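You operate a simulated robot arm through the tools that you are given. There is no shell and no other tool. Be economical: measure what you need, move in short steps, check, and stop when the job is done.

You are at the controls of a simulated robot arm. One attempt, no reset.

Task
Fetch the blue-capped tube and stand it on top of the brown labels carton on the shelf at the front of the cup machine. Then close the weight drawer. Then turn the blue dose knob to 370 ml. Then put the ladle from the order table top on the shelf under the order table. The order counts. Set down upright: blue-capped tube.

It is judged by the outcome, as a careful person would: the job done as asked, and still so three seconds after it is handed in. It fails if anything else is knocked over, pushed out of place, dropped, spilled or broken.

Robot
A 7-joint arm with a fingered hand on a trunk, on a base that drives. Base frame: it is fixed to the floor where the robot stands at the start and does not move with it; the origin is under the middle of the robot, x ahead of it, y to its left, z up; the surface under the hand at the start is at about z = 0.78. Lengths are in m, angles in degrees, forces in N, time in s.
With the tool pointing down near the work surface it reaches from about 0.36 to 0.72 m from the robot's upright axis, wherever it stands. Its first joint turns from -69.0 to 172.0 degrees. Places, roughly: blue dose knob [2.6, -0.4, 0.8]; blue-capped tube (3x3x10 cm) [0.5, -0.1, 0.8]; labels carton [0.5, 0, 0.75]; ladle (18x7x27 cm) [6.9, 8.4, 0.9]; shelf under the order table [7.2, 8.5, 0.2]; weight drawer [-0.8, -0.9, 0.4]. Payload 3.4 kg.
The tool frame sits at the grasp point between the pads (the TCP): z along the fingers, y along the line on which they close. The tips reach 0.025 m beyond it. The gripper opens to 0.088 m. The gripper's body begins 0.029 m behind the TCP. The gripper is a hand of 4 fingers: y runs from the thumb to the fingers, the wrist lies at [-0.013, -0.097, -0.162] in the tool frame, and closing takes about 1.5 s.
Orientation is that of the tool frame in the base frame, as a unit quaternion [w, x, y, z]. With the fingers straight down and the wrist toward the robot, the tool's x, y and z point along [0, 1, 0], [1, 0, 0] and [0, 0, -1] of the base frame.

Tools
- The arm moves only by the tool move_arm. Its arguments are lists of equal length, an entry for each row: "travel": the shift along the base's x, y, z in m, a list of three; "rotation": the turn, a rotation vector about the base's x, y, z in degrees, a list of three; "hand": the gripper command, from -1 (shut) to 1 (fully open), values between in proportion. In form: {"travel": [[dx, dy, dz], ...], "rotation": [[wx, wy, wz], ...], "hand": [hand, ...]}. A call has 1 to 8 rows; each row shifts and turns the commanded pose from where the row before left it. A row lasts 0.2 s, in which the tool goes at most 0.05 m and 8.6 degrees; a call with a longer step from one row to the next is refused whole, and so is a gripper value outside its range. A pose out of reach is approached as far as the arm can. The call stops where the force on the tool passes 40 N (or 10 N more than at its start, if that is more) or the arm is blocked; 0.2 s more then pass. The fingers move at their own pace (about 0.108 m/s each) and stop on an object; they squeeze with about 29 N. The grip force told is the motor's: it shows also when the fingers shut on nothing. Time passes only in rows, and 0.2 s behind the last, so rows that do not move let the fingers close. The reply holds the time, the measured pose of the TCP, the force on the tool along the base axes, the opening and the grip force, in the units named above and with some noise, with the torque about the TCP (base axes, N m) and any sound that the robot's microphone picked up.
- Cameras (640 x 400 px; columns grow to the right, rows downward): "scene" is now at [0.1293, 0.0288, 1.3111]; the picture's right is [0.33, -0.94, 0.00], its down [-0.63, -0.22, -0.75] and it looks along [0.70, 0.25, -0.67] (base axes); focal length 294 px, centre (320, 200). "wrist" rides on the gripper at [0.064, -0.083, -0.098] in the tool frame; the picture's right is [-0.62, 0.37, -0.69], its down [-0.71, -0.63, 0.30] and it looks along [-0.32, 0.68, 0.65] (tool axes); focal length 265 px, centre (320, 200). There is no depth. A picture from a camera that has moved, and an enlarged one, comes with that camera's place and axes in the base frame and with its lens.
- grab_frame(camera): a new picture of that camera. No time passes.
- lift_body(by): slides the trunk up (or, below 0, down) by that many m; the arm and the scene camera ride with it, the base frame stays. It gives what a move gives, with no picture.
- drive_base(legs): drives the robot by 1 to 6 legs, each [ahead, left, turn to the left] in m, m and degrees, along the robot's own axes; the way and the turn of a leg run together, so that a leg with both is an arc; at most 1.5 m and 180 degrees a leg. The arm and the cameras ride along, it lands a little off, and it stops where it bumps. It gives what a move gives.
- grasp_type(shape): the hand has 4 fingers and takes this shape, open, in about a second: jaw (thumb against the fingers, like two jaws); tri (thumb and two fingers); tip (a fingertip pinch); poke (one finger out to press); point (the index stretched); flat (the hand flat); cup (the hand cupped); fist (a fist). The gripper value then closes the fingers along that shape, each until it touches; the sizes above hold for jaw. It gives what a move gives, with no picture.
- pan_tilt(pan, tilt): turns the head with the scene camera to pan (to the left, within 86 degrees either way) and tilt (down, from -29 to 69), counted from straight ahead of the robot. It gives what a move gives.
- close_up(camera, box): a new picture of the part [left, top, right, bottom] of that camera's present view, enlarged. No time passes.
- job_done(): hands the job in; it is judged then, once.

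Go step by step. Nothing tells you exact positions but the pictures and the camera data: compare them with the known pose of the tool, close in by small moves and look again before you grip or let go. The budget is 165 turns and 120 pictures, counting those below and the enlarged ones. Unless the task says otherwise, let go and move clear before handing in, and close with one line.

The tools are called after "Call:" by a JSON object that holds its "method" and its "body". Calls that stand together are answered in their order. move_arm: Moves the arm, as the interface text tells. Its arguments: {"type":"object","properties":{"travel":{"type":"array","items":{"type":"array","items":{"type":"number"}}},"rotation":{"type":"array","items":{"type":"array","items":{"type":"number"}}},"hand":{"type":"array","items":{"type":"number"}}},"required":["travel","rotation","hand"]} The other tools are called the same way: lift_body (by) slides the trunk up or down; grasp_type (shape) gives the hand a shape; drive_base (legs) drives the base; pan_tilt (pan, tilt) turns the head that bears the scene camera; grab_frame (camera) takes a picture; close_up (camera, box) takes an enlarged picture of a part of a camera's view; job_done () hands the job in.

At the start:

```text
clock: 0.0
tcp_pos: [0.3844, 0.1613, 1.0827]
ee_rot: [0.0, 0.707, 0.707, -0.001]
wrist_force: [0.2, 1.2, -0.2]
moment: [0.01, 0.0, -0.04]
opening: 0.0876
gripper_force: 0.0
shape: jaw
trunk travel left (down, up): [-0.625, 0.215]
robot x, y, heading: [-0.0017, 0.0008, -0.2]
head pan, tilt: [19.4, 41.8]
```

scene: 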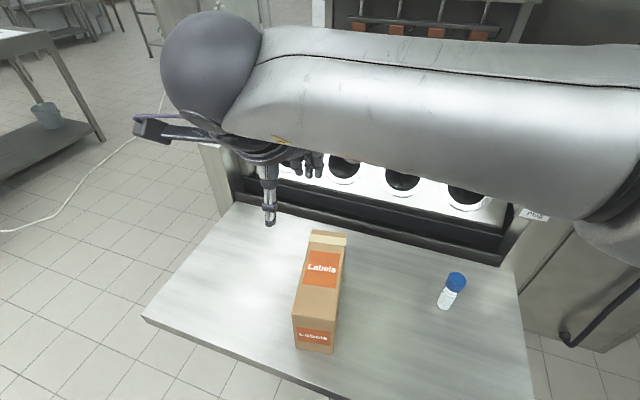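
wrist: 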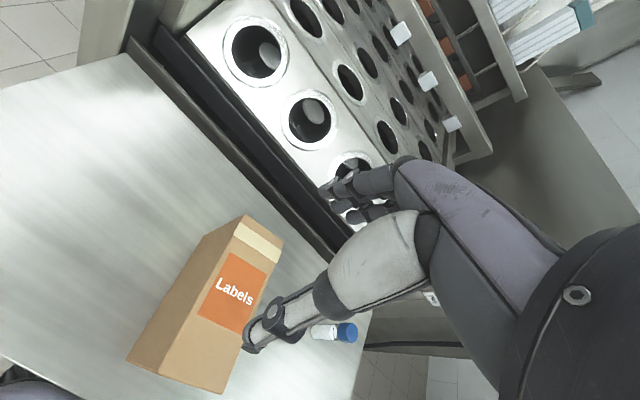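

The tube stands near [0.47, -0.10], and the carton runs from about x 0.31 to 0.47 at y 0.12, with its top near z 0.90. I'll move the hand above the tube and look again.

Call:
{"method": "move_arm", "body": {"travel": [[0.012, -0.043, -0.008], [0.012, -0.043, -0.008], [0.012, -0.043, -0.008], [0.012, -0.043, -0.008], [0.012, -0.043, -0.008], [0.012, -0.043, -0.008], [0.0, 0, -0.02]], "rotation": [[0, 0, 0], [0, 0, 0], [0, 0, 0], [0, 0, 0], [0, 0, 0], [0, 0, 0], [0, 0, 0]], "hand": [1, 1, 1, 1, 1, 1, 1]}}

Call:
{"method": "grab_frame", "body": {"camera": "scene"}}

Call:
{"method": "grab_frame", "body": {"camera": "wrist"}}

```text
clock: 1.6
tcp_pos: [0.4585, -0.0978, 1.0135]
ee_rot: [0.0, 0.707, 0.707, 0.0]
wrist_force: [0.5, 0.3, 0.4]
moment: [-0.01, 0.01, -0.02]
opening: 0.0875
gripper_force: 0.0
shape: jaw
trunk travel left (down, up): [-0.625, 0.215]
robot x, y, heading: [-0.001, 0.0022, 0.3]
head pan, tilt: [19.4, 41.8]
```

```text
117 pictures are left
camera scene: at [0.1295, 0.0293, 1.3111], right [0.33, -0.94, 0.0], down [-0.63, -0.22, -0.75], along [0.7, 0.25, -0.67], focal length 294 px, centre (320, 200)
```

scene: 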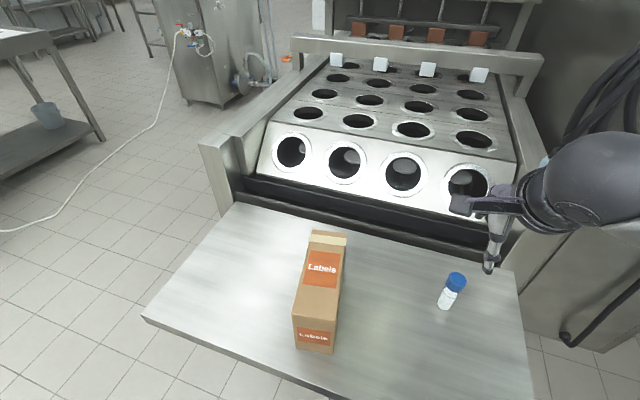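

```text
116 pictures are left
camera wrist: at [0.3749, -0.0352, 1.1125], right [0.37, -0.62, 0.69], down [-0.63, -0.71, -0.3], along [0.68, -0.32, -0.65], focal length 265 px, centre (320, 200)
```

wrist: 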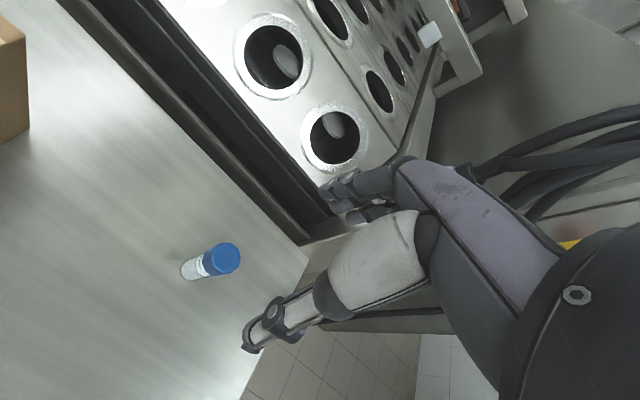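

The tube is at about [0.481, -0.099], with its cap top near z 0.87. I'll centre over it and come down to z 0.90 first.

Call:
{"method": "move_arm", "body": {"travel": [[0.022, -0.001, -0.02], [0, 0, -0.04], [0, 0, -0.03], [0, 0, -0.02]], "rotation": [[0, 0, 0], [0, 0, 0], [0, 0, 0], [0, 0, 0]], "hand": [1, 1, 1, 1]}}

Call:
{"method": "grab_frame", "body": {"camera": "scene"}}

Call:
{"method": "grab_frame", "body": {"camera": "wrist"}}

```text
clock: 2.6
tcp_pos: [0.4791, -0.1, 0.9041]
ee_rot: [0.0, 0.707, 0.708, 0.0]
wrist_force: [0.3, -0.2, -0.2]
moment: [-0.01, 0.03, -0.01]
opening: 0.0875
gripper_force: 0.0
shape: jaw
trunk travel left (down, up): [-0.625, 0.215]
robot x, y, heading: [-0.0014, -0.0008, 0.1]
head pan, tilt: [19.4, 41.8]
```

```text
115 pictures are left
camera scene: at [0.1294, 0.0288, 1.3111], right [0.33, -0.94, 0.0], down [-0.63, -0.22, -0.75], along [0.7, 0.25, -0.67], focal length 294 px, centre (320, 200)
```

scene: 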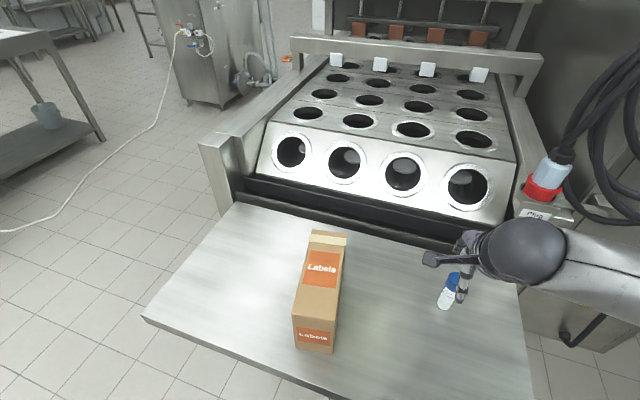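

```text
114 pictures are left
camera wrist: at [0.3967, -0.0346, 1.0024], right [0.37, -0.62, 0.69], down [-0.63, -0.71, -0.31], along [0.68, -0.32, -0.65], focal length 265 px, centre (320, 200)
```

wrist: 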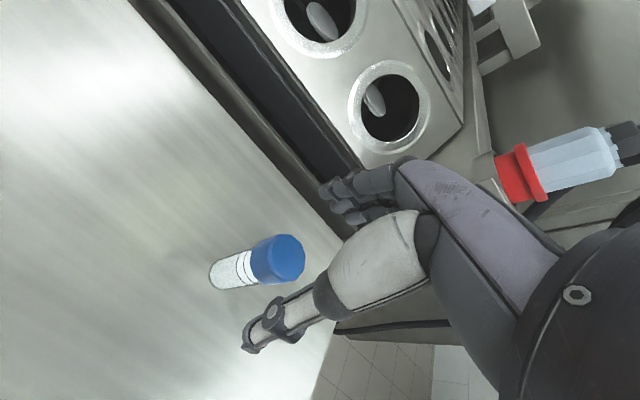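

The tube reads as [0.482, -0.103] and lies between the thumb and the fingers. I'll descend to grasp height and close.

Call:
{"method": "move_arm", "body": {"travel": [[0.003, -0.002, -0.02], [0, 0, -0.02], [0, 0, -0.015]], "rotation": [[0, 0, 0], [0, 0, 0], [0, 0, 0]], "hand": [1, 1, 1]}}

Call:
{"method": "grab_frame", "body": {"camera": "wrist"}}

```text
clock: 3.4
tcp_pos: [0.4809, -0.1005, 0.8488]
ee_rot: [0.001, 0.708, 0.706, 0.0]
wrist_force: [-0.6, 0.0, -0.1]
moment: [-0.01, 0.01, -0.01]
opening: 0.0878
gripper_force: 0.1
shape: jaw
trunk travel left (down, up): [-0.625, 0.215]
robot x, y, heading: [0.0017, 0.0005, 0.0]
head pan, tilt: [19.4, 41.8]
```

```text
113 pictures are left
camera wrist: at [0.3989, -0.0367, 0.9473], right [0.37, -0.62, 0.69], down [-0.63, -0.71, -0.3], along [0.68, -0.32, -0.65], focal length 265 px, centre (320, 200)
```

wrist: 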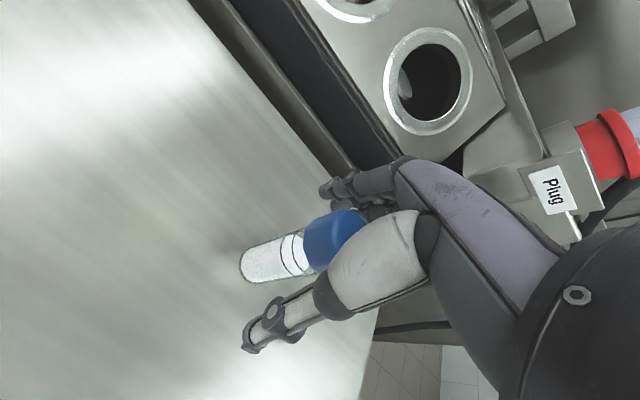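

The tube is between the thumb and fingers, so I'll close on it.

Call:
{"method": "move_arm", "body": {"travel": [[0, 0, 0], [0, 0, 0], [0, 0, 0], [0, 0, 0], [0, 0, 0], [0, 0, 0], [0, 0, 0], [0, 0, 0]], "rotation": [[0, 0, 0], [0, 0, 0], [0, 0, 0], [0, 0, 0], [0, 0, 0], [0, 0, 0], [0, 0, 0], [0, 0, 0]], "hand": [0.5, 0, -0.5, -1, -1, -1, -1, -1]}}

Call:
{"method": "grab_frame", "body": {"camera": "wrist"}}

```text
clock: 5.2
tcp_pos: [0.4815, -0.1009, 0.8494]
ee_rot: [0.0, 0.706, 0.708, -0.001]
wrist_force: [-0.5, 0.1, 0.7]
moment: [-0.03, 0.0, 0.01]
opening: 0.0178
gripper_force: 29.2
shape: jaw
trunk travel left (down, up): [-0.625, 0.215]
robot x, y, heading: [-0.0027, -0.0039, 0.1]
head pan, tilt: [19.4, 41.8]
```

```text
112 pictures are left
camera wrist: at [0.3987, -0.0368, 0.9475], right [0.37, -0.62, 0.69], down [-0.63, -0.71, -0.3], along [0.68, -0.32, -0.65], focal length 265 px, centre (320, 200)
```

wrist: 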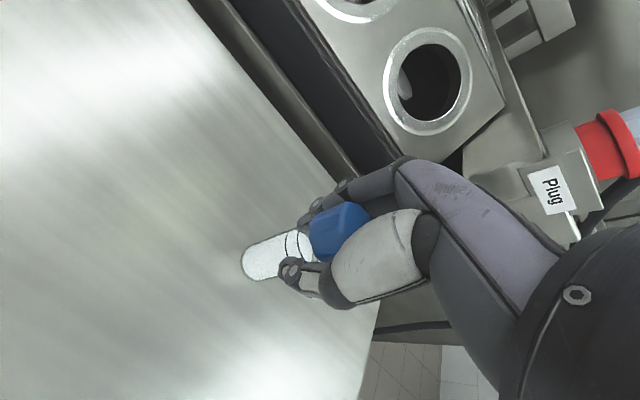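

Grip holds. I'll lift straight up and then move over towards the carton.

Call:
{"method": "move_arm", "body": {"travel": [[0, 0, 0.03], [0, 0, 0.04], [0, 0, 0.04], [0, 0, 0.04], [0, 0, 0.04]], "rotation": [[0, 0, 0], [0, 0, 0], [0, 0, 0], [0, 0, 0], [0, 0, 0]], "hand": [-1, -1, -1, -1, -1]}}

Call:
{"method": "close_up", "body": {"camera": "scene", "box": [240, 210, 400, 360]}}

Call:
{"method": "grab_frame", "body": {"camera": "wrist"}}

```text
clock: 6.4
tcp_pos: [0.4804, -0.1011, 1.0396]
ee_rot: [0.0, 0.707, 0.707, 0.0]
wrist_force: [0.0, -1.0, -0.2]
moment: [0.02, -0.01, 0.02]
opening: 0.0177
gripper_force: 29.1
shape: jaw
trunk travel left (down, up): [-0.625, 0.215]
robot x, y, heading: [0.0014, -0.0018, 0.0]
head pan, tilt: [19.4, 41.8]
```

```text
2.67 times, centred on (320, 285) of scene
camera zoom: at [0.129, 0.0289, 1.3111], right [0.33, -0.94, 0.0], down [-0.63, -0.22, -0.75], along [0.7, 0.25, -0.67], focal length 783 px, centre (320, -27)
```

zoom: 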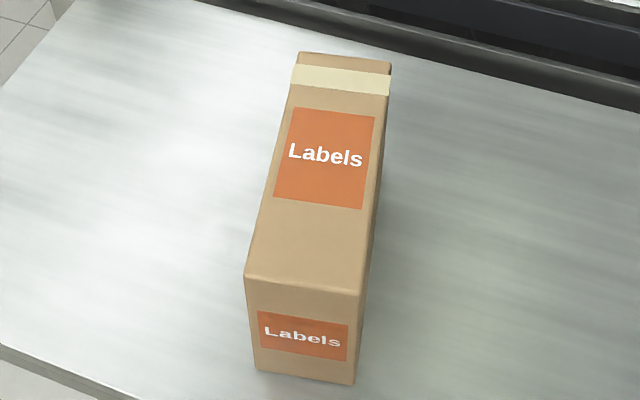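

```text
110 pictures are left
camera wrist: at [0.398, -0.0366, 1.1382], right [0.37, -0.62, 0.69], down [-0.63, -0.71, -0.31], along [0.68, -0.32, -0.65], focal length 265 px, centre (320, 200)
```

wrist: 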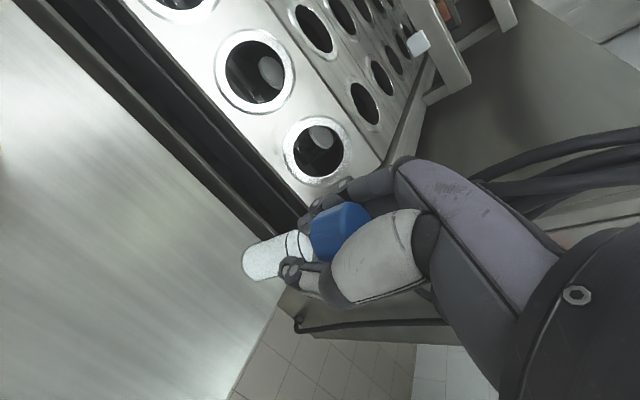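

The carton top works out centred at [0.400, 0.122] and z about 0.90. I'll carry the tube there at the present height.

Call:
{"method": "move_arm", "body": {"travel": [[-0.0134, 0.0373, 0], [-0.0134, 0.0373, 0], [-0.0134, 0.0373, 0], [-0.0134, 0.0373, 0], [-0.0134, 0.0373, 0], [-0.0134, 0.0373, 0]], "rotation": [[0, 0, 0], [0, 0, 0], [0, 0, 0], [0, 0, 0], [0, 0, 0], [0, 0, 0]], "hand": [-1, -1, -1, -1, -1, -1]}}

Call:
{"method": "grab_frame", "body": {"camera": "scene"}}

Call:
{"method": "grab_frame", "body": {"camera": "wrist"}}

```text
clock: 7.8
tcp_pos: [0.4014, 0.1261, 1.0387]
ee_rot: [0.0, 0.707, 0.707, -0.001]
wrist_force: [-1.0, 0.3, -0.2]
moment: [-0.01, 0.05, 0.01]
opening: 0.0177
gripper_force: 29.0
shape: jaw
trunk travel left (down, up): [-0.625, 0.215]
robot x, y, heading: [-0.0006, -0.0014, 0.3]
head pan, tilt: [19.4, 41.8]
```

```text
109 pictures are left
camera scene: at [0.1292, 0.0301, 1.311], right [0.33, -0.94, 0.0], down [-0.63, -0.22, -0.75], along [0.7, 0.25, -0.67], focal length 294 px, centre (320, 200)
```

scene: 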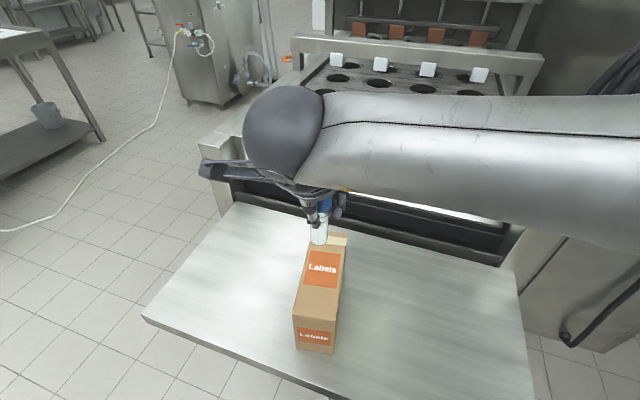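

```text
108 pictures are left
camera wrist: at [0.3185, 0.1902, 1.1364], right [0.37, -0.62, 0.69], down [-0.63, -0.71, -0.3], along [0.68, -0.33, -0.65], focal length 265 px, centre (320, 200)
```

wrist: 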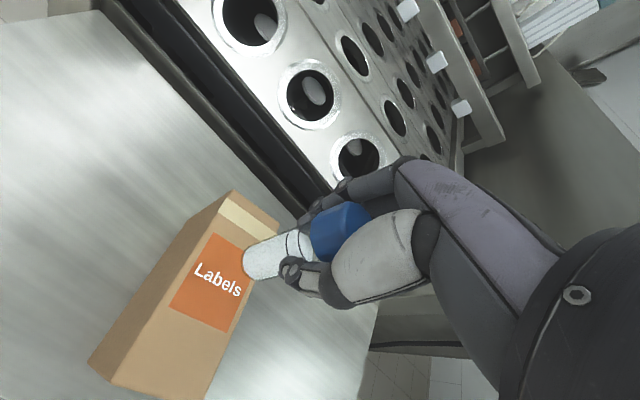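

The tube hangs above the carton. I'll lower to just above the top and look.

Call:
{"method": "move_arm", "body": {"travel": [[0, -0.003, -0.02], [0, 0, -0.02], [0, 0, -0.012]], "rotation": [[0, 0, 0], [0, 0, 0], [0, 0, 0]], "hand": [-1, -1, -1]}}

Call:
{"method": "close_up", "body": {"camera": "scene", "box": [240, 200, 400, 360]}}

Call:
{"method": "close_up", "body": {"camera": "wrist", "box": [80, 150, 400, 350]}}

```text
clock: 8.6
tcp_pos: [0.4008, 0.1206, 0.9872]
ee_rot: [0.0, 0.707, 0.708, 0.0]
wrist_force: [0.5, -0.4, -0.9]
moment: [0.02, -0.01, -0.01]
opening: 0.0177
gripper_force: 28.9
shape: jaw
trunk travel left (down, up): [-0.625, 0.215]
robot x, y, heading: [0.0026, 0.004, 0.4]
head pan, tilt: [19.4, 41.8]
```

```text
2.50 times, centred on (320, 280) of scene
camera zoom: at [0.1295, 0.0289, 1.3111], right [0.33, -0.94, 0.0], down [-0.63, -0.22, -0.75], along [0.7, 0.25, -0.67], focal length 734 px, centre (320, 0)
```

zoom: 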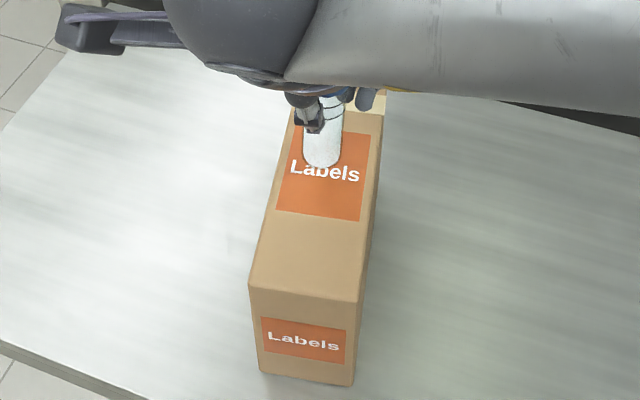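

```text
2.00 times, centred on (240, 250) of wrist
camera zoom: at [0.3178, 0.1859, 1.0849], right [0.37, -0.62, 0.69], down [-0.63, -0.71, -0.3], along [0.68, -0.32, -0.65], focal length 531 px, centre (480, 100)
```

zoom: 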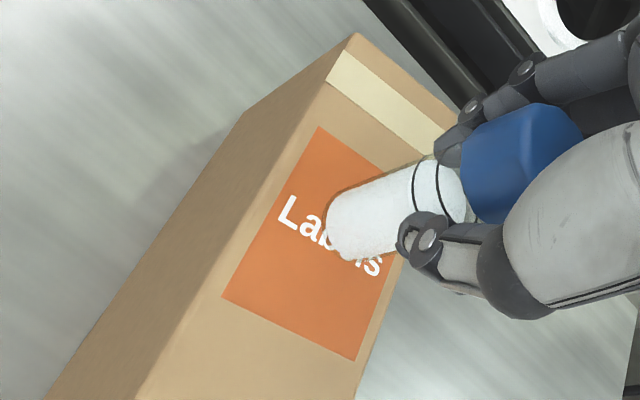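

The tube is centred over the carton and about 1 cm above it. I'll lower in small steps and watch for contact.

Call:
{"method": "move_arm", "body": {"travel": [[0, 0, -0.004], [0, 0, -0.003], [0, 0, -0.002]], "rotation": [[0, 0, 0], [0, 0, 0], [0, 0, 0]], "hand": [-1, -1, -1]}}

Call:
{"method": "close_up", "body": {"camera": "wrist", "box": [80, 150, 400, 350]}}

```text
clock: 9.4
tcp_pos: [0.4018, 0.1207, 0.9784]
ee_rot: [0.0, 0.707, 0.707, 0.0]
wrist_force: [1.0, 0.5, -0.5]
moment: [-0.02, -0.02, -0.02]
opening: 0.0177
gripper_force: 29.2
shape: jaw
trunk travel left (down, up): [-0.625, 0.215]
robot x, y, heading: [0.0016, 0.0009, -0.1]
head pan, tilt: [19.4, 41.8]
```

```text
2.00 times, centred on (240, 250) of wrist
camera zoom: at [0.3186, 0.1848, 1.0767], right [0.37, -0.62, 0.69], down [-0.63, -0.71, -0.3], along [0.68, -0.32, -0.65], focal length 531 px, centre (480, 100)
```

zoom: 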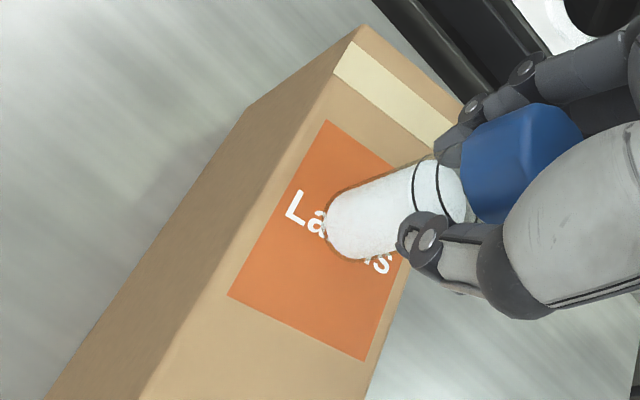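

Call:
{"method": "move_arm", "body": {"travel": [[0, 0, -0.002], [0, 0, -0.002], [0, 0, -0.001]], "rotation": [[0, 0, 0], [0, 0, 0], [0, 0, 0]], "hand": [-1, -1, -1]}}

Call:
{"method": "close_up", "body": {"camera": "scene", "box": [280, 220, 360, 280]}}

```text
clock: 10.2
tcp_pos: [0.4004, 0.1217, 0.9743]
ee_rot: [0.001, 0.707, 0.707, 0.0]
wrist_force: [1.1, 0.4, 2.6]
moment: [-0.01, -0.04, 0.01]
opening: 0.0183
gripper_force: 29.2
shape: jaw
trunk travel left (down, up): [-0.625, 0.215]
robot x, y, heading: [0.0013, 0.0013, -0.2]
head pan, tilt: [19.4, 41.8]
```

```text
6.67 times, centred on (320, 250) of scene
camera zoom: at [0.1289, 0.0287, 1.3112], right [0.33, -0.94, 0.0], down [-0.63, -0.22, -0.75], along [0.7, 0.25, -0.67], focal length 1958 px, centre (320, -133)
```

zoom: 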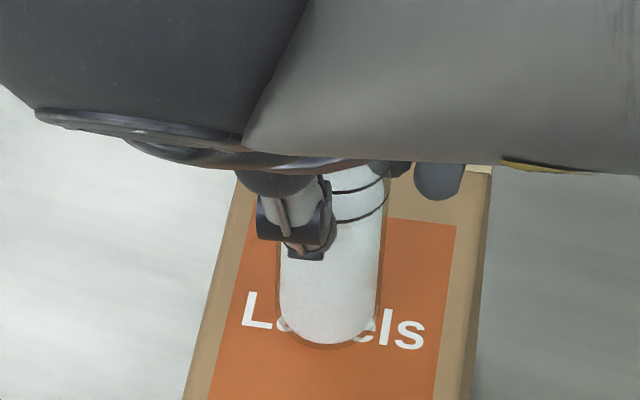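

The force rose to 2.6 N and the tube looks seated, so it is in contact. I'll open the hand slowly without moving.

Call:
{"method": "move_arm", "body": {"travel": [[0, 0, -0.001], [0, 0, 0], [0, 0, 0], [0, 0, 0], [0, 0, 0], [0, 0, 0], [0, 0, 0], [0, 0, 0]], "rotation": [[0, 0, 0], [0, 0, 0], [0, 0, 0], [0, 0, 0], [0, 0, 0], [0, 0, 0], [0, 0, 0], [0, 0, 0]], "hand": [-1, -0.6, -0.4, -0.2, 0.2, 0.6, 1, 1]}}

Call:
{"method": "grab_frame", "body": {"camera": "wrist"}}

```text
clock: 12.0
tcp_pos: [0.4005, 0.1216, 0.9724]
ee_rot: [0.0, 0.707, 0.708, -0.001]
wrist_force: [0.1, 0.1, -0.5]
moment: [0.01, 0.01, 0.03]
opening: 0.0876
gripper_force: 0.1
shape: jaw
trunk travel left (down, up): [-0.625, 0.215]
robot x, y, heading: [-0.0032, 0.0018, 0.0]
head pan, tilt: [19.4, 41.8]
```

```text
103 pictures are left
camera wrist: at [0.3179, 0.1852, 1.0706], right [0.37, -0.62, 0.69], down [-0.63, -0.71, -0.3], along [0.68, -0.32, -0.65], focal length 265 px, centre (320, 200)
```

wrist: 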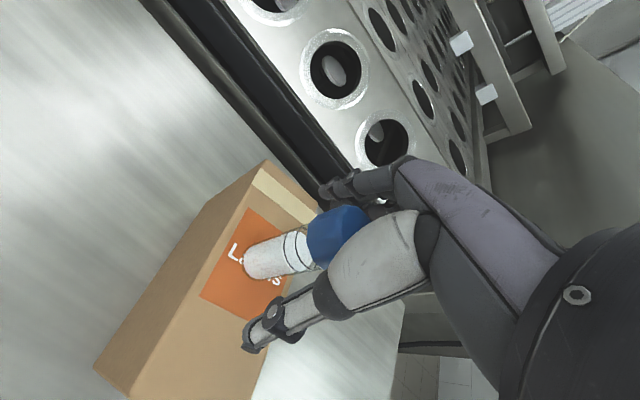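

The tube stands on its own. I'll raise the hand straight up and clear, then check.

Call:
{"method": "move_arm", "body": {"travel": [[0, 0, 0.03], [0, 0, 0.04], [0, 0, 0.04], [0, 0, 0.04], [0, 0, 0.04], [-0.03, 0, 0.02]], "rotation": [[0, 0, 0], [0, 0, 0], [0, 0, 0], [0, 0, 0], [0, 0, 0], [0, 0, 0]], "hand": [1, 1, 1, 1, 1, 1]}}

Call:
{"method": "grab_frame", "body": {"camera": "scene"}}

Call:
{"method": "pan_tilt", "body": {"pan": -86, "tilt": 35}}

Call:
{"method": "grab_frame", "body": {"camera": "scene"}}

```text
clock: 13.4
tcp_pos: [0.3713, 0.1223, 1.1841]
ee_rot: [0.001, 0.707, 0.707, 0.0]
wrist_force: [-0.4, 0.6, 0.6]
moment: [-0.02, -0.04, 0.01]
opening: 0.0876
gripper_force: 0.1
shape: jaw
trunk travel left (down, up): [-0.625, 0.215]
robot x, y, heading: [-0.0027, -0.0015, -0.1]
head pan, tilt: [19.4, 41.8]
```

```text
102 pictures are left
camera scene: at [0.1277, 0.0286, 1.3112], right [0.33, -0.94, 0.0], down [-0.63, -0.22, -0.75], along [0.7, 0.25, -0.67], focal length 294 px, centre (320, 200)
```

scene: 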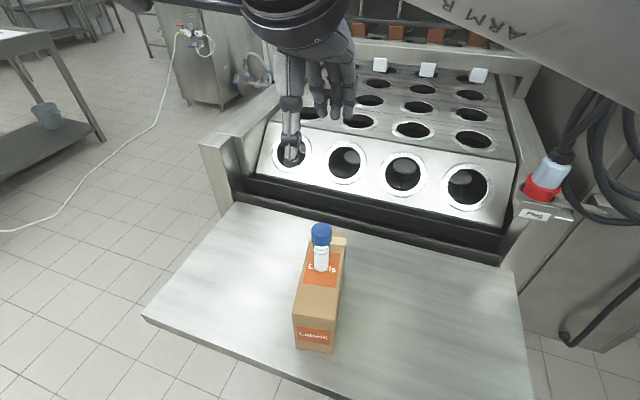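

```text
clock: 15.2
tcp_pos: [0.3732, 0.1231, 1.182]
ee_rot: [-0.001, 0.707, 0.708, 0.0]
wrist_force: [-0.6, 0.1, -0.1]
moment: [-0.03, 0.01, 0.03]
opening: 0.0877
gripper_force: 0.2
shape: jaw
trunk travel left (down, up): [-0.625, 0.215]
robot x, y, heading: [0.0003, 0.0011, 0.1]
head pan, tilt: [-85.9, 35.0]
```

```text
101 pictures are left
camera scene: at [0.0565, -0.0869, 1.3212], right [-1.0, -0.07, 0.0], down [-0.04, 0.57, -0.82], along [0.06, -0.82, -0.57], focal length 294 px, centre (320, 200)
```

scene: 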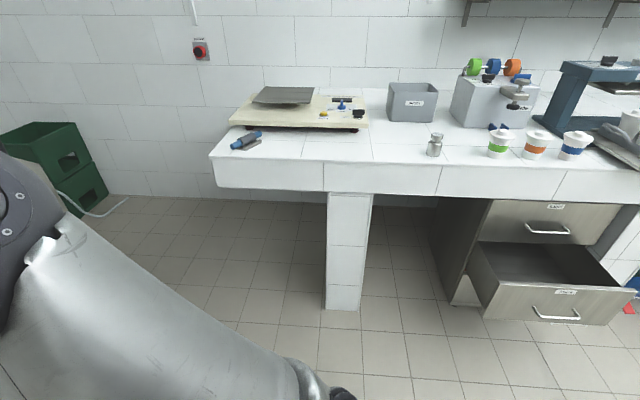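

The tube is upright on the carton. To the right there is a counter with two drawers, the lower one open; I'll read its label.

Call:
{"method": "close_up", "body": {"camera": "scene", "box": [430, 180, 640, 340]}}

```text
2.50 times, centred on (535, 260) of scene
camera zoom: at [0.0565, -0.0869, 1.3212], right [-1.0, -0.07, 0.0], down [-0.04, 0.57, -0.82], along [0.06, -0.82, -0.57], focal length 734 px, centre (-218, 50)
```

zoom: 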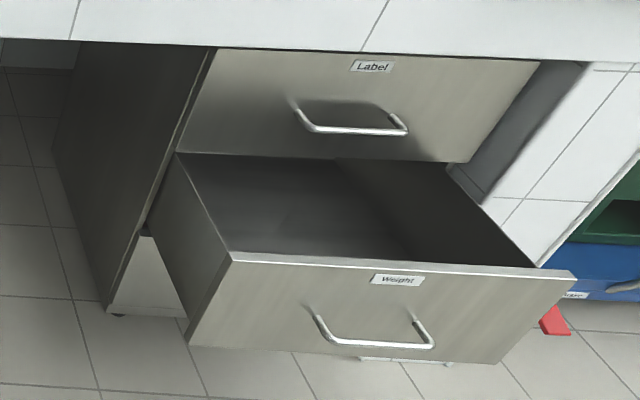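

The lower drawer is labelled "Weight" and stands open about 0.25 m: front near y -0.81, x from -0.97 to -0.52, z from 0.29 to 0.50. I'll turn the robot to face it and look at the free floor.

Call:
{"method": "drive_base", "body": {"legs": [[0, 0, -90]]}}

Call:
{"method": "pan_tilt", "body": {"pan": -60, "tilt": 40}}

Call:
{"method": "grab_frame", "body": {"camera": "scene"}}

```text
clock: 19.4
tcp_pos: [0.1265, -0.3707, 1.1836]
ee_rot: [0.0, 1.0, 0.005, 0.0]
wrist_force: [-0.4, -0.4, -0.4]
moment: [0.01, -0.01, 0.0]
opening: 0.0875
gripper_force: 0.0
shape: jaw
trunk travel left (down, up): [-0.625, 0.215]
robot x, y, heading: [-0.0014, -0.0032, -89.6]
head pan, tilt: [-85.9, 35.0]
```

```text
clock: 20.3
tcp_pos: [0.1273, -0.3704, 1.1832]
ee_rot: [0.0, 1.0, 0.005, 0.0]
wrist_force: [0.6, -0.5, -0.2]
moment: [0.01, -0.02, -0.03]
opening: 0.0877
gripper_force: 0.1
shape: jaw
trunk travel left (down, up): [-0.625, 0.215]
robot x, y, heading: [-0.0004, -0.0036, -89.4]
head pan, tilt: [-60.0, 40.0]
```

```text
99 pictures are left
camera scene: at [-0.0725, -0.0923, 1.3137], right [-0.51, 0.86, 0.0], down [0.55, 0.33, -0.77], along [-0.66, -0.39, -0.64], focal length 294 px, centre (320, 200)
```

scene: 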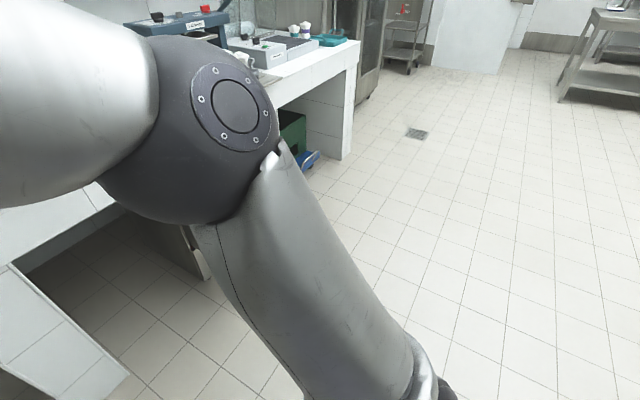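

The floor to the robot's right is clear. I'll strafe to stand opposite the drawer and look.

Call:
{"method": "drive_base", "body": {"legs": [[0, -0.74, 0]]}}

Call:
{"method": "pan_tilt", "body": {"pan": 10, "tilt": 50}}

Call:
{"method": "grab_frame", "body": {"camera": "scene"}}

Call:
{"method": "grab_frame", "body": {"camera": "wrist"}}

```text
clock: 24.4
tcp_pos: [-0.6115, -0.3838, 1.1834]
ee_rot: [0.001, 1.0, 0.013, -0.001]
wrist_force: [-0.6, 0.4, -0.9]
moment: [0.02, 0.02, 0.0]
opening: 0.088
gripper_force: 0.1
shape: jaw
trunk travel left (down, up): [-0.625, 0.215]
robot x, y, heading: [-0.7434, -0.0145, -88.4]
head pan, tilt: [-60.0, 40.0]
```

```text
clock: 25.8
tcp_pos: [-0.609, -0.3828, 1.1832]
ee_rot: [0.0, 1.0, 0.013, 0.0]
wrist_force: [-0.4, 0.7, 0.5]
moment: [-0.03, 0.0, -0.02]
opening: 0.0876
gripper_force: 0.0
shape: jaw
trunk travel left (down, up): [-0.625, 0.215]
robot x, y, heading: [-0.7472, -0.0145, -88.6]
head pan, tilt: [10.0, 50.0]
```

```text
98 pictures are left
camera scene: at [-0.7259, -0.1386, 1.2995], right [-0.98, -0.2, 0.0], down [-0.15, 0.75, -0.64], along [0.13, -0.63, -0.77], focal length 294 px, centre (320, 200)
```

scene: 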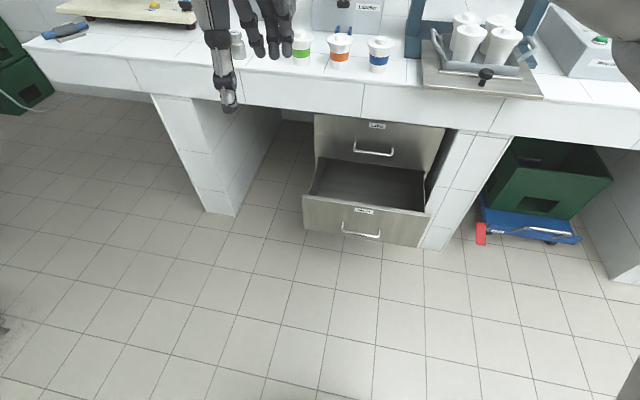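

```text
97 pictures are left
camera wrist: at [-0.5479, -0.2982, 1.2808], right [-0.61, -0.38, 0.69], down [-0.73, 0.61, -0.3], along [-0.31, -0.69, -0.65], focal length 265 px, centre (320, 200)
```

wrist: 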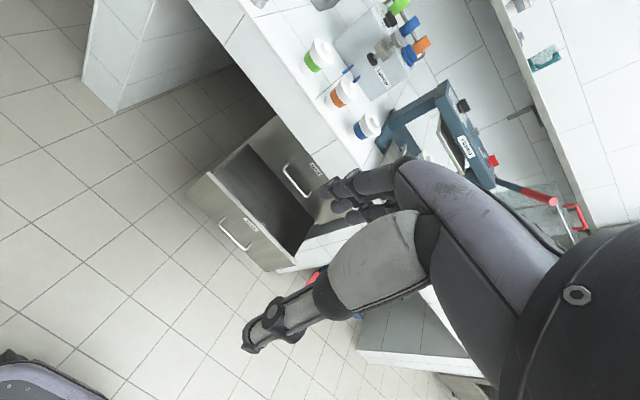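

The Weight drawer front is at about y -0.82, x -0.98 to -0.52, z 0.24 to 0.48, with the handle near z 0.35. I'll make a fist, lower the trunk, and check.

Call:
{"method": "grasp_type", "body": {"shape": "fist"}}

Call:
{"method": "lift_body", "body": {"by": -0.5}}

Call:
{"method": "move_arm", "body": {"travel": [[-0.03, -0.035, 0], [-0.03, -0.035, 0], [-0.03, -0.035, 0], [-0.02, -0.035, 0], [-0.02, -0.035, 0], [0, -0.035, 0]], "rotation": [[-8, 0, 0], [-8, 0, 0], [-8, 0, 0], [-8, 0, 0], [-8, 0, 0], [-8, 0, 0]], "hand": [-1, -1, -1, -1, -1, -1]}}

Call:
{"method": "grab_frame", "body": {"camera": "scene"}}

```text
clock: 26.7
tcp_pos: [-0.61, -0.3828, 1.1837]
ee_rot: [0.0, 1.0, 0.013, 0.0]
wrist_force: [-0.7, 0.5, 0.9]
moment: [-0.01, 0.01, 0.06]
opening: 0.0001
gripper_force: 0.1
shape: fist
trunk travel left (down, up): [-0.625, 0.215]
robot x, y, heading: [-0.7399, -0.0115, -88.5]
head pan, tilt: [10.0, 50.0]
```

```text
refused: -0.5 is not a number from -0.4 to 0.4
```

```text
clock: 28.1
tcp_pos: [-0.7381, -0.5953, 1.1845]
ee_rot: [0.407, 0.913, 0.013, -0.005]
wrist_force: [0.2, -0.6, 0.6]
moment: [0.0, -0.02, -0.02]
opening: 0.0003
gripper_force: 0.1
shape: fist
trunk travel left (down, up): [-0.625, 0.215]
robot x, y, heading: [-0.743, -0.0142, -88.8]
head pan, tilt: [10.0, 50.0]
```

```text
96 pictures are left
camera scene: at [-0.7249, -0.1396, 1.2994], right [-0.98, -0.2, 0.0], down [-0.15, 0.75, -0.64], along [0.13, -0.63, -0.77], focal length 294 px, centre (320, 200)
```

scene: 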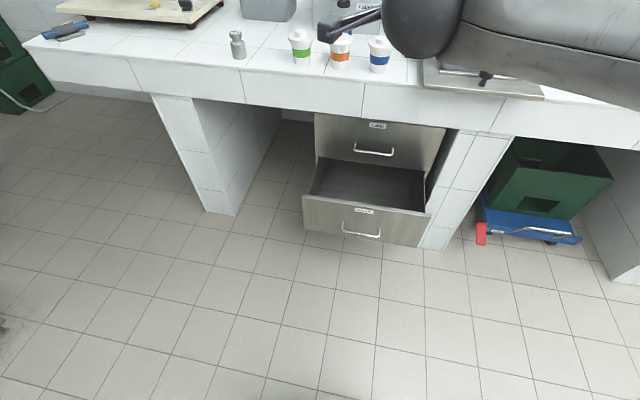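

The trunk call was limited to 0.4, so the hand is still high but clear of the counter. I'll lower in steps, then check.

Call:
{"method": "lift_body", "body": {"by": -0.4}}

Call:
{"method": "grab_frame", "body": {"camera": "scene"}}

```text
clock: 31.9
tcp_pos: [-0.7401, -0.5931, 0.7854]
ee_rot: [0.407, 0.913, 0.011, -0.006]
wrist_force: [-0.7, 0.0, 0.2]
moment: [0.0, 0.0, -0.01]
opening: 0.0
gripper_force: 0.1
shape: fist
trunk travel left (down, up): [-0.225, 0.615]
robot x, y, heading: [-0.7425, -0.0127, -88.5]
head pan, tilt: [10.0, 50.0]
```

```text
95 pictures are left
camera scene: at [-0.7259, -0.1385, 0.8995], right [-0.98, -0.2, 0.0], down [-0.15, 0.75, -0.64], along [0.13, -0.63, -0.77], focal length 294 px, centre (320, 200)
```

scene: 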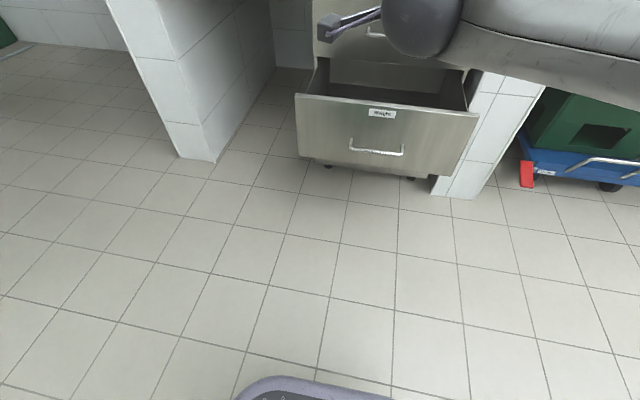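

The new view confirms the drawer top at z 0.484 and the handle at z 0.36. I'll lower the trunk a further 0.2 m and bring the fist level at z about 0.435.

Call:
{"method": "lift_body", "body": {"by": -0.2}}

Call:
{"method": "move_arm", "body": {"travel": [[0, 0, -0.03], [0, 0, -0.03], [0, 0, -0.03], [0, 0, -0.03], [0, 0, -0.03]], "rotation": [[-8, 0, 0], [-8, 0, 0], [-8, 0, 0], [-8, 0, 0], [-8, 0, 0]], "hand": [-1, -1, -1, -1, -1]}}

Call:
{"method": "grab_frame", "body": {"camera": "scene"}}

Call:
{"method": "grab_frame", "body": {"camera": "wrist"}}

```text
clock: 34.1
tcp_pos: [-0.7419, -0.5937, 0.5847]
ee_rot: [0.406, 0.914, 0.011, -0.006]
wrist_force: [0.7, 0.4, 0.3]
moment: [0.0, -0.02, 0.0]
opening: 0.0001
gripper_force: 0.1
shape: fist
trunk travel left (down, up): [-0.025, 0.815]
robot x, y, heading: [-0.7415, -0.0156, -88.4]
head pan, tilt: [10.0, 50.0]
```

```text
clock: 35.3
tcp_pos: [-0.7417, -0.5929, 0.4341]
ee_rot: [0.695, 0.719, 0.011, -0.008]
wrist_force: [-0.1, 0.4, 0.0]
moment: [-0.01, 0.0, 0.03]
opening: 0.0
gripper_force: 0.1
shape: fist
trunk travel left (down, up): [-0.025, 0.815]
robot x, y, heading: [-0.743, -0.0145, -88.4]
head pan, tilt: [10.0, 50.0]
```

```text
94 pictures are left
camera scene: at [-0.7259, -0.1384, 0.6996], right [-0.98, -0.2, 0.0], down [-0.15, 0.75, -0.64], along [0.13, -0.63, -0.77], focal length 294 px, centre (320, 200)
```

scene: 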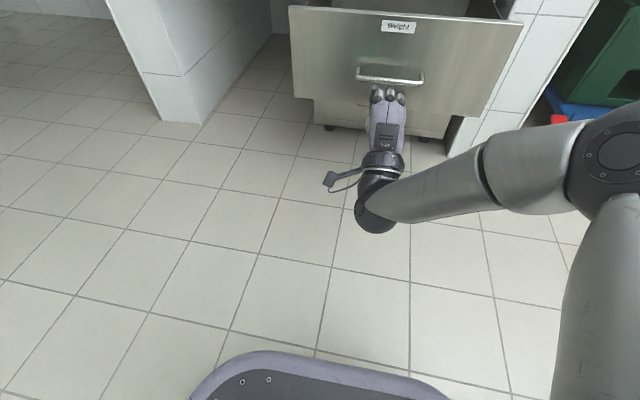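

```text
93 pictures are left
camera wrist: at [-0.6785, -0.4922, 0.351], right [-0.61, 0.68, 0.41], down [-0.73, -0.29, -0.62], along [-0.31, -0.68, 0.67], focal length 265 px, centre (320, 200)
```

wrist: 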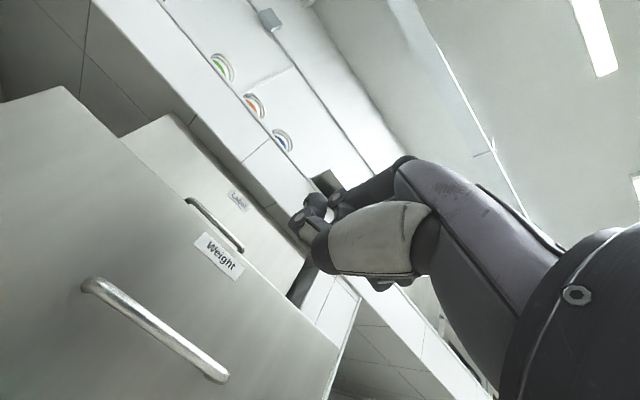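

The fist is level in front of the drawer but close to handle height. I'll raise it 3 cm and advance toward the panel.

Call:
{"method": "move_arm", "body": {"travel": [[0, 0, 0.03], [0, -0.04, 0], [0, -0.04, 0], [0, -0.03, 0], [0, -0.02, 0]], "rotation": [[0, 0, 0], [0, 0, 0], [0, 0, 0], [0, 0, 0], [0, 0, 0]], "hand": [-1, -1, -1, -1, -1]}}

Call:
{"method": "grab_frame", "body": {"camera": "scene"}}

Call:
{"method": "grab_frame", "body": {"camera": "wrist"}}

```text
clock: 36.5
tcp_pos: [-0.7409, -0.7247, 0.462]
ee_rot: [0.695, 0.719, 0.009, -0.009]
wrist_force: [0.4, -0.8, 1.3]
moment: [0.0, 0.02, -0.02]
opening: 0.0002
gripper_force: 0.1
shape: fist
trunk travel left (down, up): [-0.025, 0.815]
robot x, y, heading: [-0.7419, -0.0128, -88.4]
head pan, tilt: [10.0, 50.0]
```

```text
92 pictures are left
camera scene: at [-0.7259, -0.1385, 0.6995], right [-0.98, -0.2, 0.0], down [-0.15, 0.75, -0.64], along [0.13, -0.63, -0.77], focal length 294 px, centre (320, 200)
```

scene: 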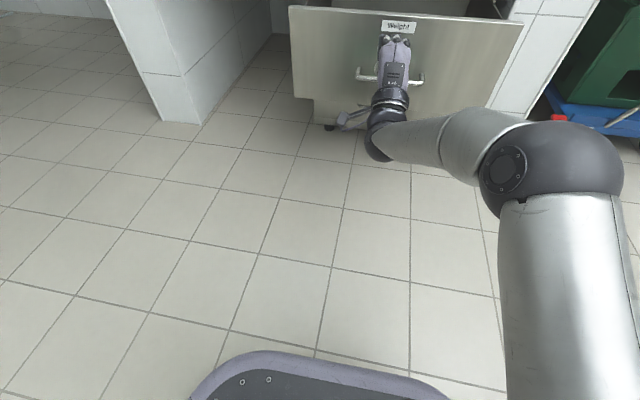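

```text
91 pictures are left
camera wrist: at [-0.6778, -0.6228, 0.3806], right [-0.61, 0.68, 0.41], down [-0.73, -0.28, -0.62], along [-0.31, -0.68, 0.67], focal length 265 px, centre (320, 200)
```

wrist: 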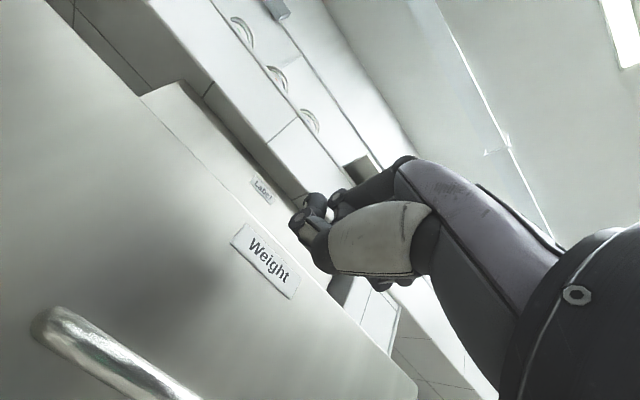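

The fist is a few cm off the panel, and the arm is near its reach. I'll now push by driving ahead in short legs.

Call:
{"method": "drive_base", "body": {"legs": [[0.12, 0, 0]]}}

Call:
{"method": "grab_frame", "body": {"camera": "scene"}}

```text
clock: 37.7
tcp_pos: [-0.7359, -0.8445, 0.4628]
ee_rot: [0.695, 0.719, 0.01, -0.008]
wrist_force: [0.4, 0.2, -0.8]
moment: [-0.01, -0.03, 0.01]
opening: 0.0
gripper_force: 0.1
shape: fist
trunk travel left (down, up): [-0.025, 0.815]
robot x, y, heading: [-0.7404, -0.1376, -88.2]
head pan, tilt: [10.0, 50.0]
```

```text
90 pictures are left
camera scene: at [-0.7224, -0.2591, 0.6995], right [-0.98, -0.2, 0.0], down [-0.15, 0.75, -0.64], along [0.13, -0.63, -0.77], focal length 294 px, centre (320, 200)
```

scene: 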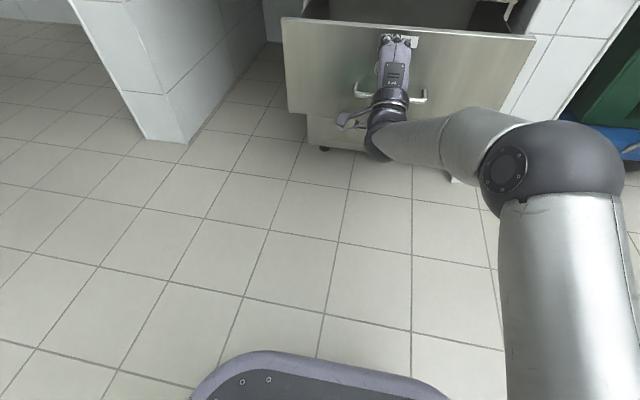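

The drawer has started moving in (front near y -0.87). I'll keep pushing.

Call:
{"method": "drive_base", "body": {"legs": [[0.1, 0, 0]]}}

Call:
{"method": "grab_frame", "body": {"camera": "scene"}}

```text
clock: 38.9
tcp_pos: [-0.7323, -0.9462, 0.463]
ee_rot: [0.694, 0.72, 0.011, -0.008]
wrist_force: [-0.2, -0.1, 0.0]
moment: [0.0, -0.02, 0.04]
opening: 0.0001
gripper_force: 0.0
shape: fist
trunk travel left (down, up): [-0.025, 0.815]
robot x, y, heading: [-0.7383, -0.2373, -88.2]
head pan, tilt: [10.0, 50.0]
```

```text
89 pictures are left
camera scene: at [-0.7193, -0.3606, 0.6995], right [-0.98, -0.2, 0.0], down [-0.15, 0.75, -0.64], along [0.13, -0.63, -0.77], focal length 294 px, centre (320, 200)
```

scene: 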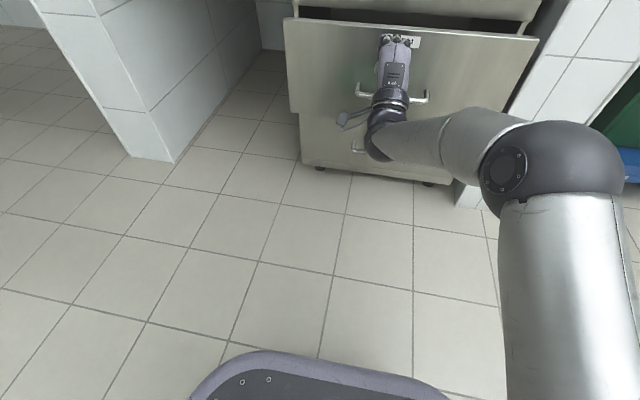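

The drawer is following; roughly 0.08 m remain. I'll take a shorter leg.

Call:
{"method": "drive_base", "body": {"legs": [[0.05, 0, 0]]}}

Call:
{"method": "grab_frame", "body": {"camera": "scene"}}

```text
clock: 39.8
tcp_pos: [-0.7294, -0.9963, 0.4626]
ee_rot: [0.694, 0.719, 0.011, -0.008]
wrist_force: [-0.8, -0.3, 0.3]
moment: [-0.02, 0.02, 0.03]
opening: 0.0002
gripper_force: 0.1
shape: fist
trunk travel left (down, up): [-0.025, 0.815]
robot x, y, heading: [-0.7344, -0.2912, -88.3]
head pan, tilt: [10.0, 50.0]
```

```text
88 pictures are left
camera scene: at [-0.7177, -0.4111, 0.6995], right [-0.98, -0.2, 0.0], down [-0.16, 0.75, -0.64], along [0.13, -0.63, -0.77], focal length 294 px, centre (320, 200)
```

scene: 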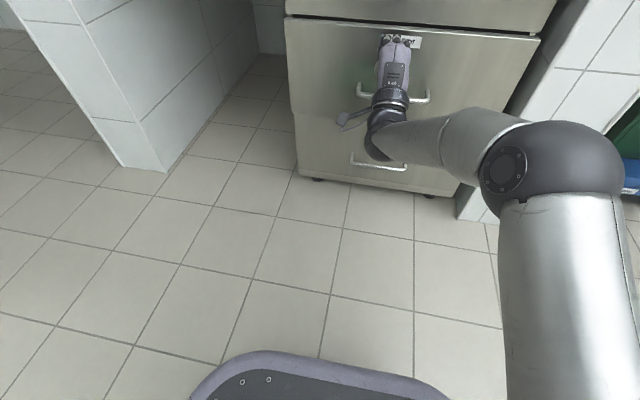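

Almost flush with the other drawers. I'll finish with small arm pushes to feel the stop.

Call:
{"method": "move_arm", "body": {"travel": [[0, -0.01, 0], [0, -0.01, 0], [0, -0.01, 0], [0, -0.01, 0]], "rotation": [[0, 0, 0], [0, 0, 0], [0, 0, 0], [0, 0, 0]], "hand": [-1, -1, -1, -1]}}

Call:
{"method": "grab_frame", "body": {"camera": "scene"}}

```text
clock: 40.6
tcp_pos: [-0.7292, -1.0225, 0.4607]
ee_rot: [0.694, 0.72, 0.013, -0.007]
wrist_force: [-3.5, 23.0, -2.7]
moment: [-0.19, 0.0, 0.29]
opening: 0.0807
gripper_force: 0.1
shape: fist
trunk travel left (down, up): [-0.025, 0.815]
robot x, y, heading: [-0.736, -0.2844, -88.3]
head pan, tilt: [10.0, 50.0]
stopped in row 4: the force on the tool passed its limit at 65 N (the readings are from after the stop); the commanded pose is now the measured one
```

```text
87 pictures are left
camera scene: at [-0.7183, -0.4094, 0.6997], right [-0.98, -0.2, 0.0], down [-0.15, 0.75, -0.64], along [0.13, -0.63, -0.77], focal length 294 px, centre (320, 200)
```

scene: 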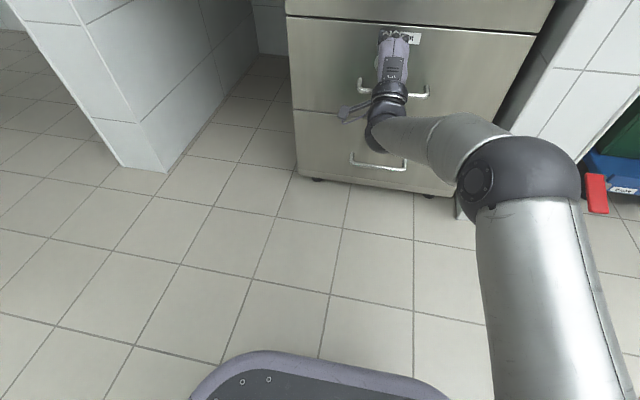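

The push met the hard stop, so the drawer is closed. I'll back the hand off and check it stays flush.

Call:
{"method": "move_arm", "body": {"travel": [[0, 0.02, 0], [0, 0.04, 0], [0, 0.04, 0]], "rotation": [[0, 0, 0], [0, 0, 0], [0, 0, 0]], "hand": [-1, -1, -1]}}

Call:
{"method": "drive_base", "body": {"legs": [[-0.3, 0, 0]]}}

Call:
{"method": "pan_tilt", "body": {"pan": 0, "tilt": 25}}

Call:
{"method": "grab_frame", "body": {"camera": "scene"}}

```text
clock: 41.4
tcp_pos: [-0.7294, -0.9248, 0.4601]
ee_rot: [0.693, 0.72, 0.012, -0.008]
wrist_force: [0.5, -0.4, 0.1]
moment: [-0.02, -0.03, 0.0]
opening: 0.0
gripper_force: 0.0
shape: fist
trunk travel left (down, up): [-0.025, 0.815]
robot x, y, heading: [-0.7344, -0.2861, -88.2]
head pan, tilt: [10.0, 50.0]
```

```text
clock: 43.5
tcp_pos: [-0.7378, -0.6242, 0.4606]
ee_rot: [0.693, 0.72, 0.012, -0.007]
wrist_force: [0.8, 0.3, -0.6]
moment: [-0.01, -0.01, 0.01]
opening: 0.0
gripper_force: 0.0
shape: fist
trunk travel left (down, up): [-0.025, 0.815]
robot x, y, heading: [-0.7462, 0.0134, -88.6]
head pan, tilt: [10.0, 50.0]
```

```text
clock: 44.4
tcp_pos: [-0.7371, -0.624, 0.4597]
ee_rot: [0.693, 0.72, 0.012, -0.007]
wrist_force: [0.3, 0.6, 0.5]
moment: [0.06, 0.04, -0.02]
opening: 0.0
gripper_force: 0.0
shape: fist
trunk travel left (down, up): [-0.025, 0.815]
robot x, y, heading: [-0.7431, 0.0131, -88.4]
head pan, tilt: [0.0, 25.0]
```

```text
86 pictures are left
camera scene: at [-0.7395, -0.1274, 0.7369], right [-1.0, -0.03, 0.0], down [-0.01, 0.42, -0.91], along [0.03, -0.91, -0.42], focal length 294 px, centre (320, 200)
```

scene: 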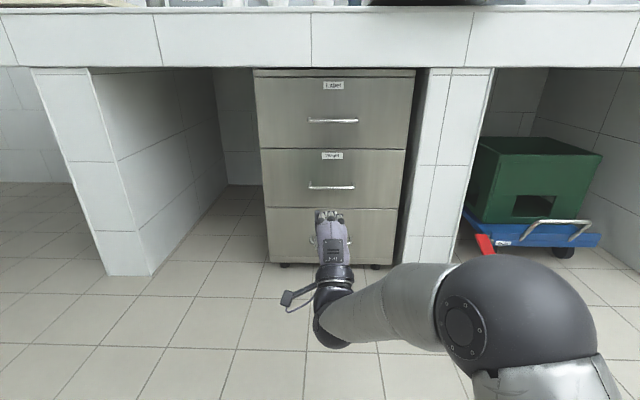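

The drawer is flush with its neighbours. Next is the knob near [2.6, -0.4, 0.8]; I'll raise the trunk, tuck the arm back tool-down, and look around.

Call:
{"method": "lift_body", "body": {"by": 0.4}}

Call:
{"method": "lift_body", "body": {"by": 0.3}}

Call:
{"method": "move_arm", "body": {"travel": [[0, 0.025, 0], [0, 0.025, 0], [0, 0.025, 0], [0, 0.025, 0], [0, 0.025, 0], [0, 0.025, 0], [0, 0.025, 0], [0, 0.025, 0]], "rotation": [[8, 0, 0], [8, 0, 0], [8, 0, 0], [8, 0, 0], [8, 0, 0], [8, 0, 0], [8, 0, 0], [8, 0, 0]], "hand": [-1, -1, -1, -1, -1, -1, -1, -1]}}

Call:
{"method": "pan_tilt", "body": {"pan": 70, "tilt": 20}}

Call:
{"method": "grab_frame", "body": {"camera": "scene"}}

```text
clock: 48.2
tcp_pos: [-0.7375, -0.6241, 0.8596]
ee_rot: [0.694, 0.72, 0.013, -0.007]
wrist_force: [-0.2, -0.2, 0.2]
moment: [0.01, 0.04, 0.02]
opening: 0.0
gripper_force: 0.1
shape: fist
trunk travel left (down, up): [-0.425, 0.415]
robot x, y, heading: [-0.7448, 0.0157, -88.3]
head pan, tilt: [0.0, 25.0]
```

```text
clock: 51.2
tcp_pos: [-0.7372, -0.6252, 1.1592]
ee_rot: [0.694, 0.72, 0.012, -0.007]
wrist_force: [-0.2, 0.0, 0.1]
moment: [0.02, 0.05, -0.02]
opening: 0.0
gripper_force: 0.1
shape: fist
trunk travel left (down, up): [-0.725, 0.115]
robot x, y, heading: [-0.7452, 0.0133, -88.1]
head pan, tilt: [0.0, 25.0]
```

```text
clock: 53.0
tcp_pos: [-0.7371, -0.4258, 1.1612]
ee_rot: [0.206, 0.978, 0.015, 0.001]
wrist_force: [-0.4, 0.7, 0.1]
moment: [0.01, 0.0, 0.03]
opening: 0.0
gripper_force: 0.1
shape: fist
trunk travel left (down, up): [-0.725, 0.115]
robot x, y, heading: [-0.745, 0.0154, -88.3]
head pan, tilt: [0.0, 25.0]
```

```text
clock: 54.4
tcp_pos: [-0.7383, -0.426, 1.1602]
ee_rot: [0.207, 0.978, 0.015, 0.0]
wrist_force: [-0.5, 0.4, 0.9]
moment: [0.02, 0.0, 0.01]
opening: 0.0001
gripper_force: 0.0
shape: fist
trunk travel left (down, up): [-0.725, 0.115]
robot x, y, heading: [-0.7434, 0.0113, -88.7]
head pan, tilt: [70.0, 20.0]
```

```text
85 pictures are left
camera scene: at [-0.654, -0.0646, 1.4451], right [-0.31, -0.95, 0.0], down [-0.32, 0.11, -0.94], along [0.89, -0.3, -0.34], focal length 294 px, centre (320, 200)
```

scene: 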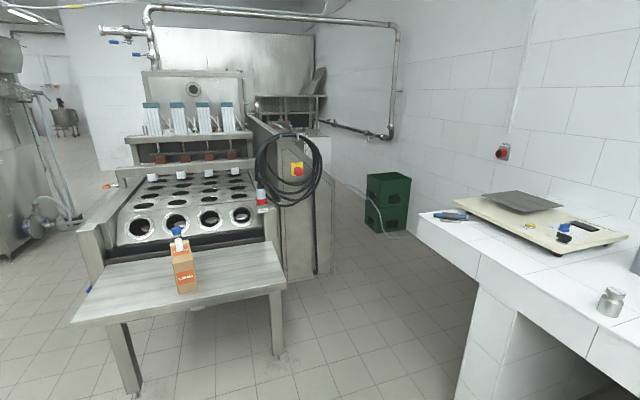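

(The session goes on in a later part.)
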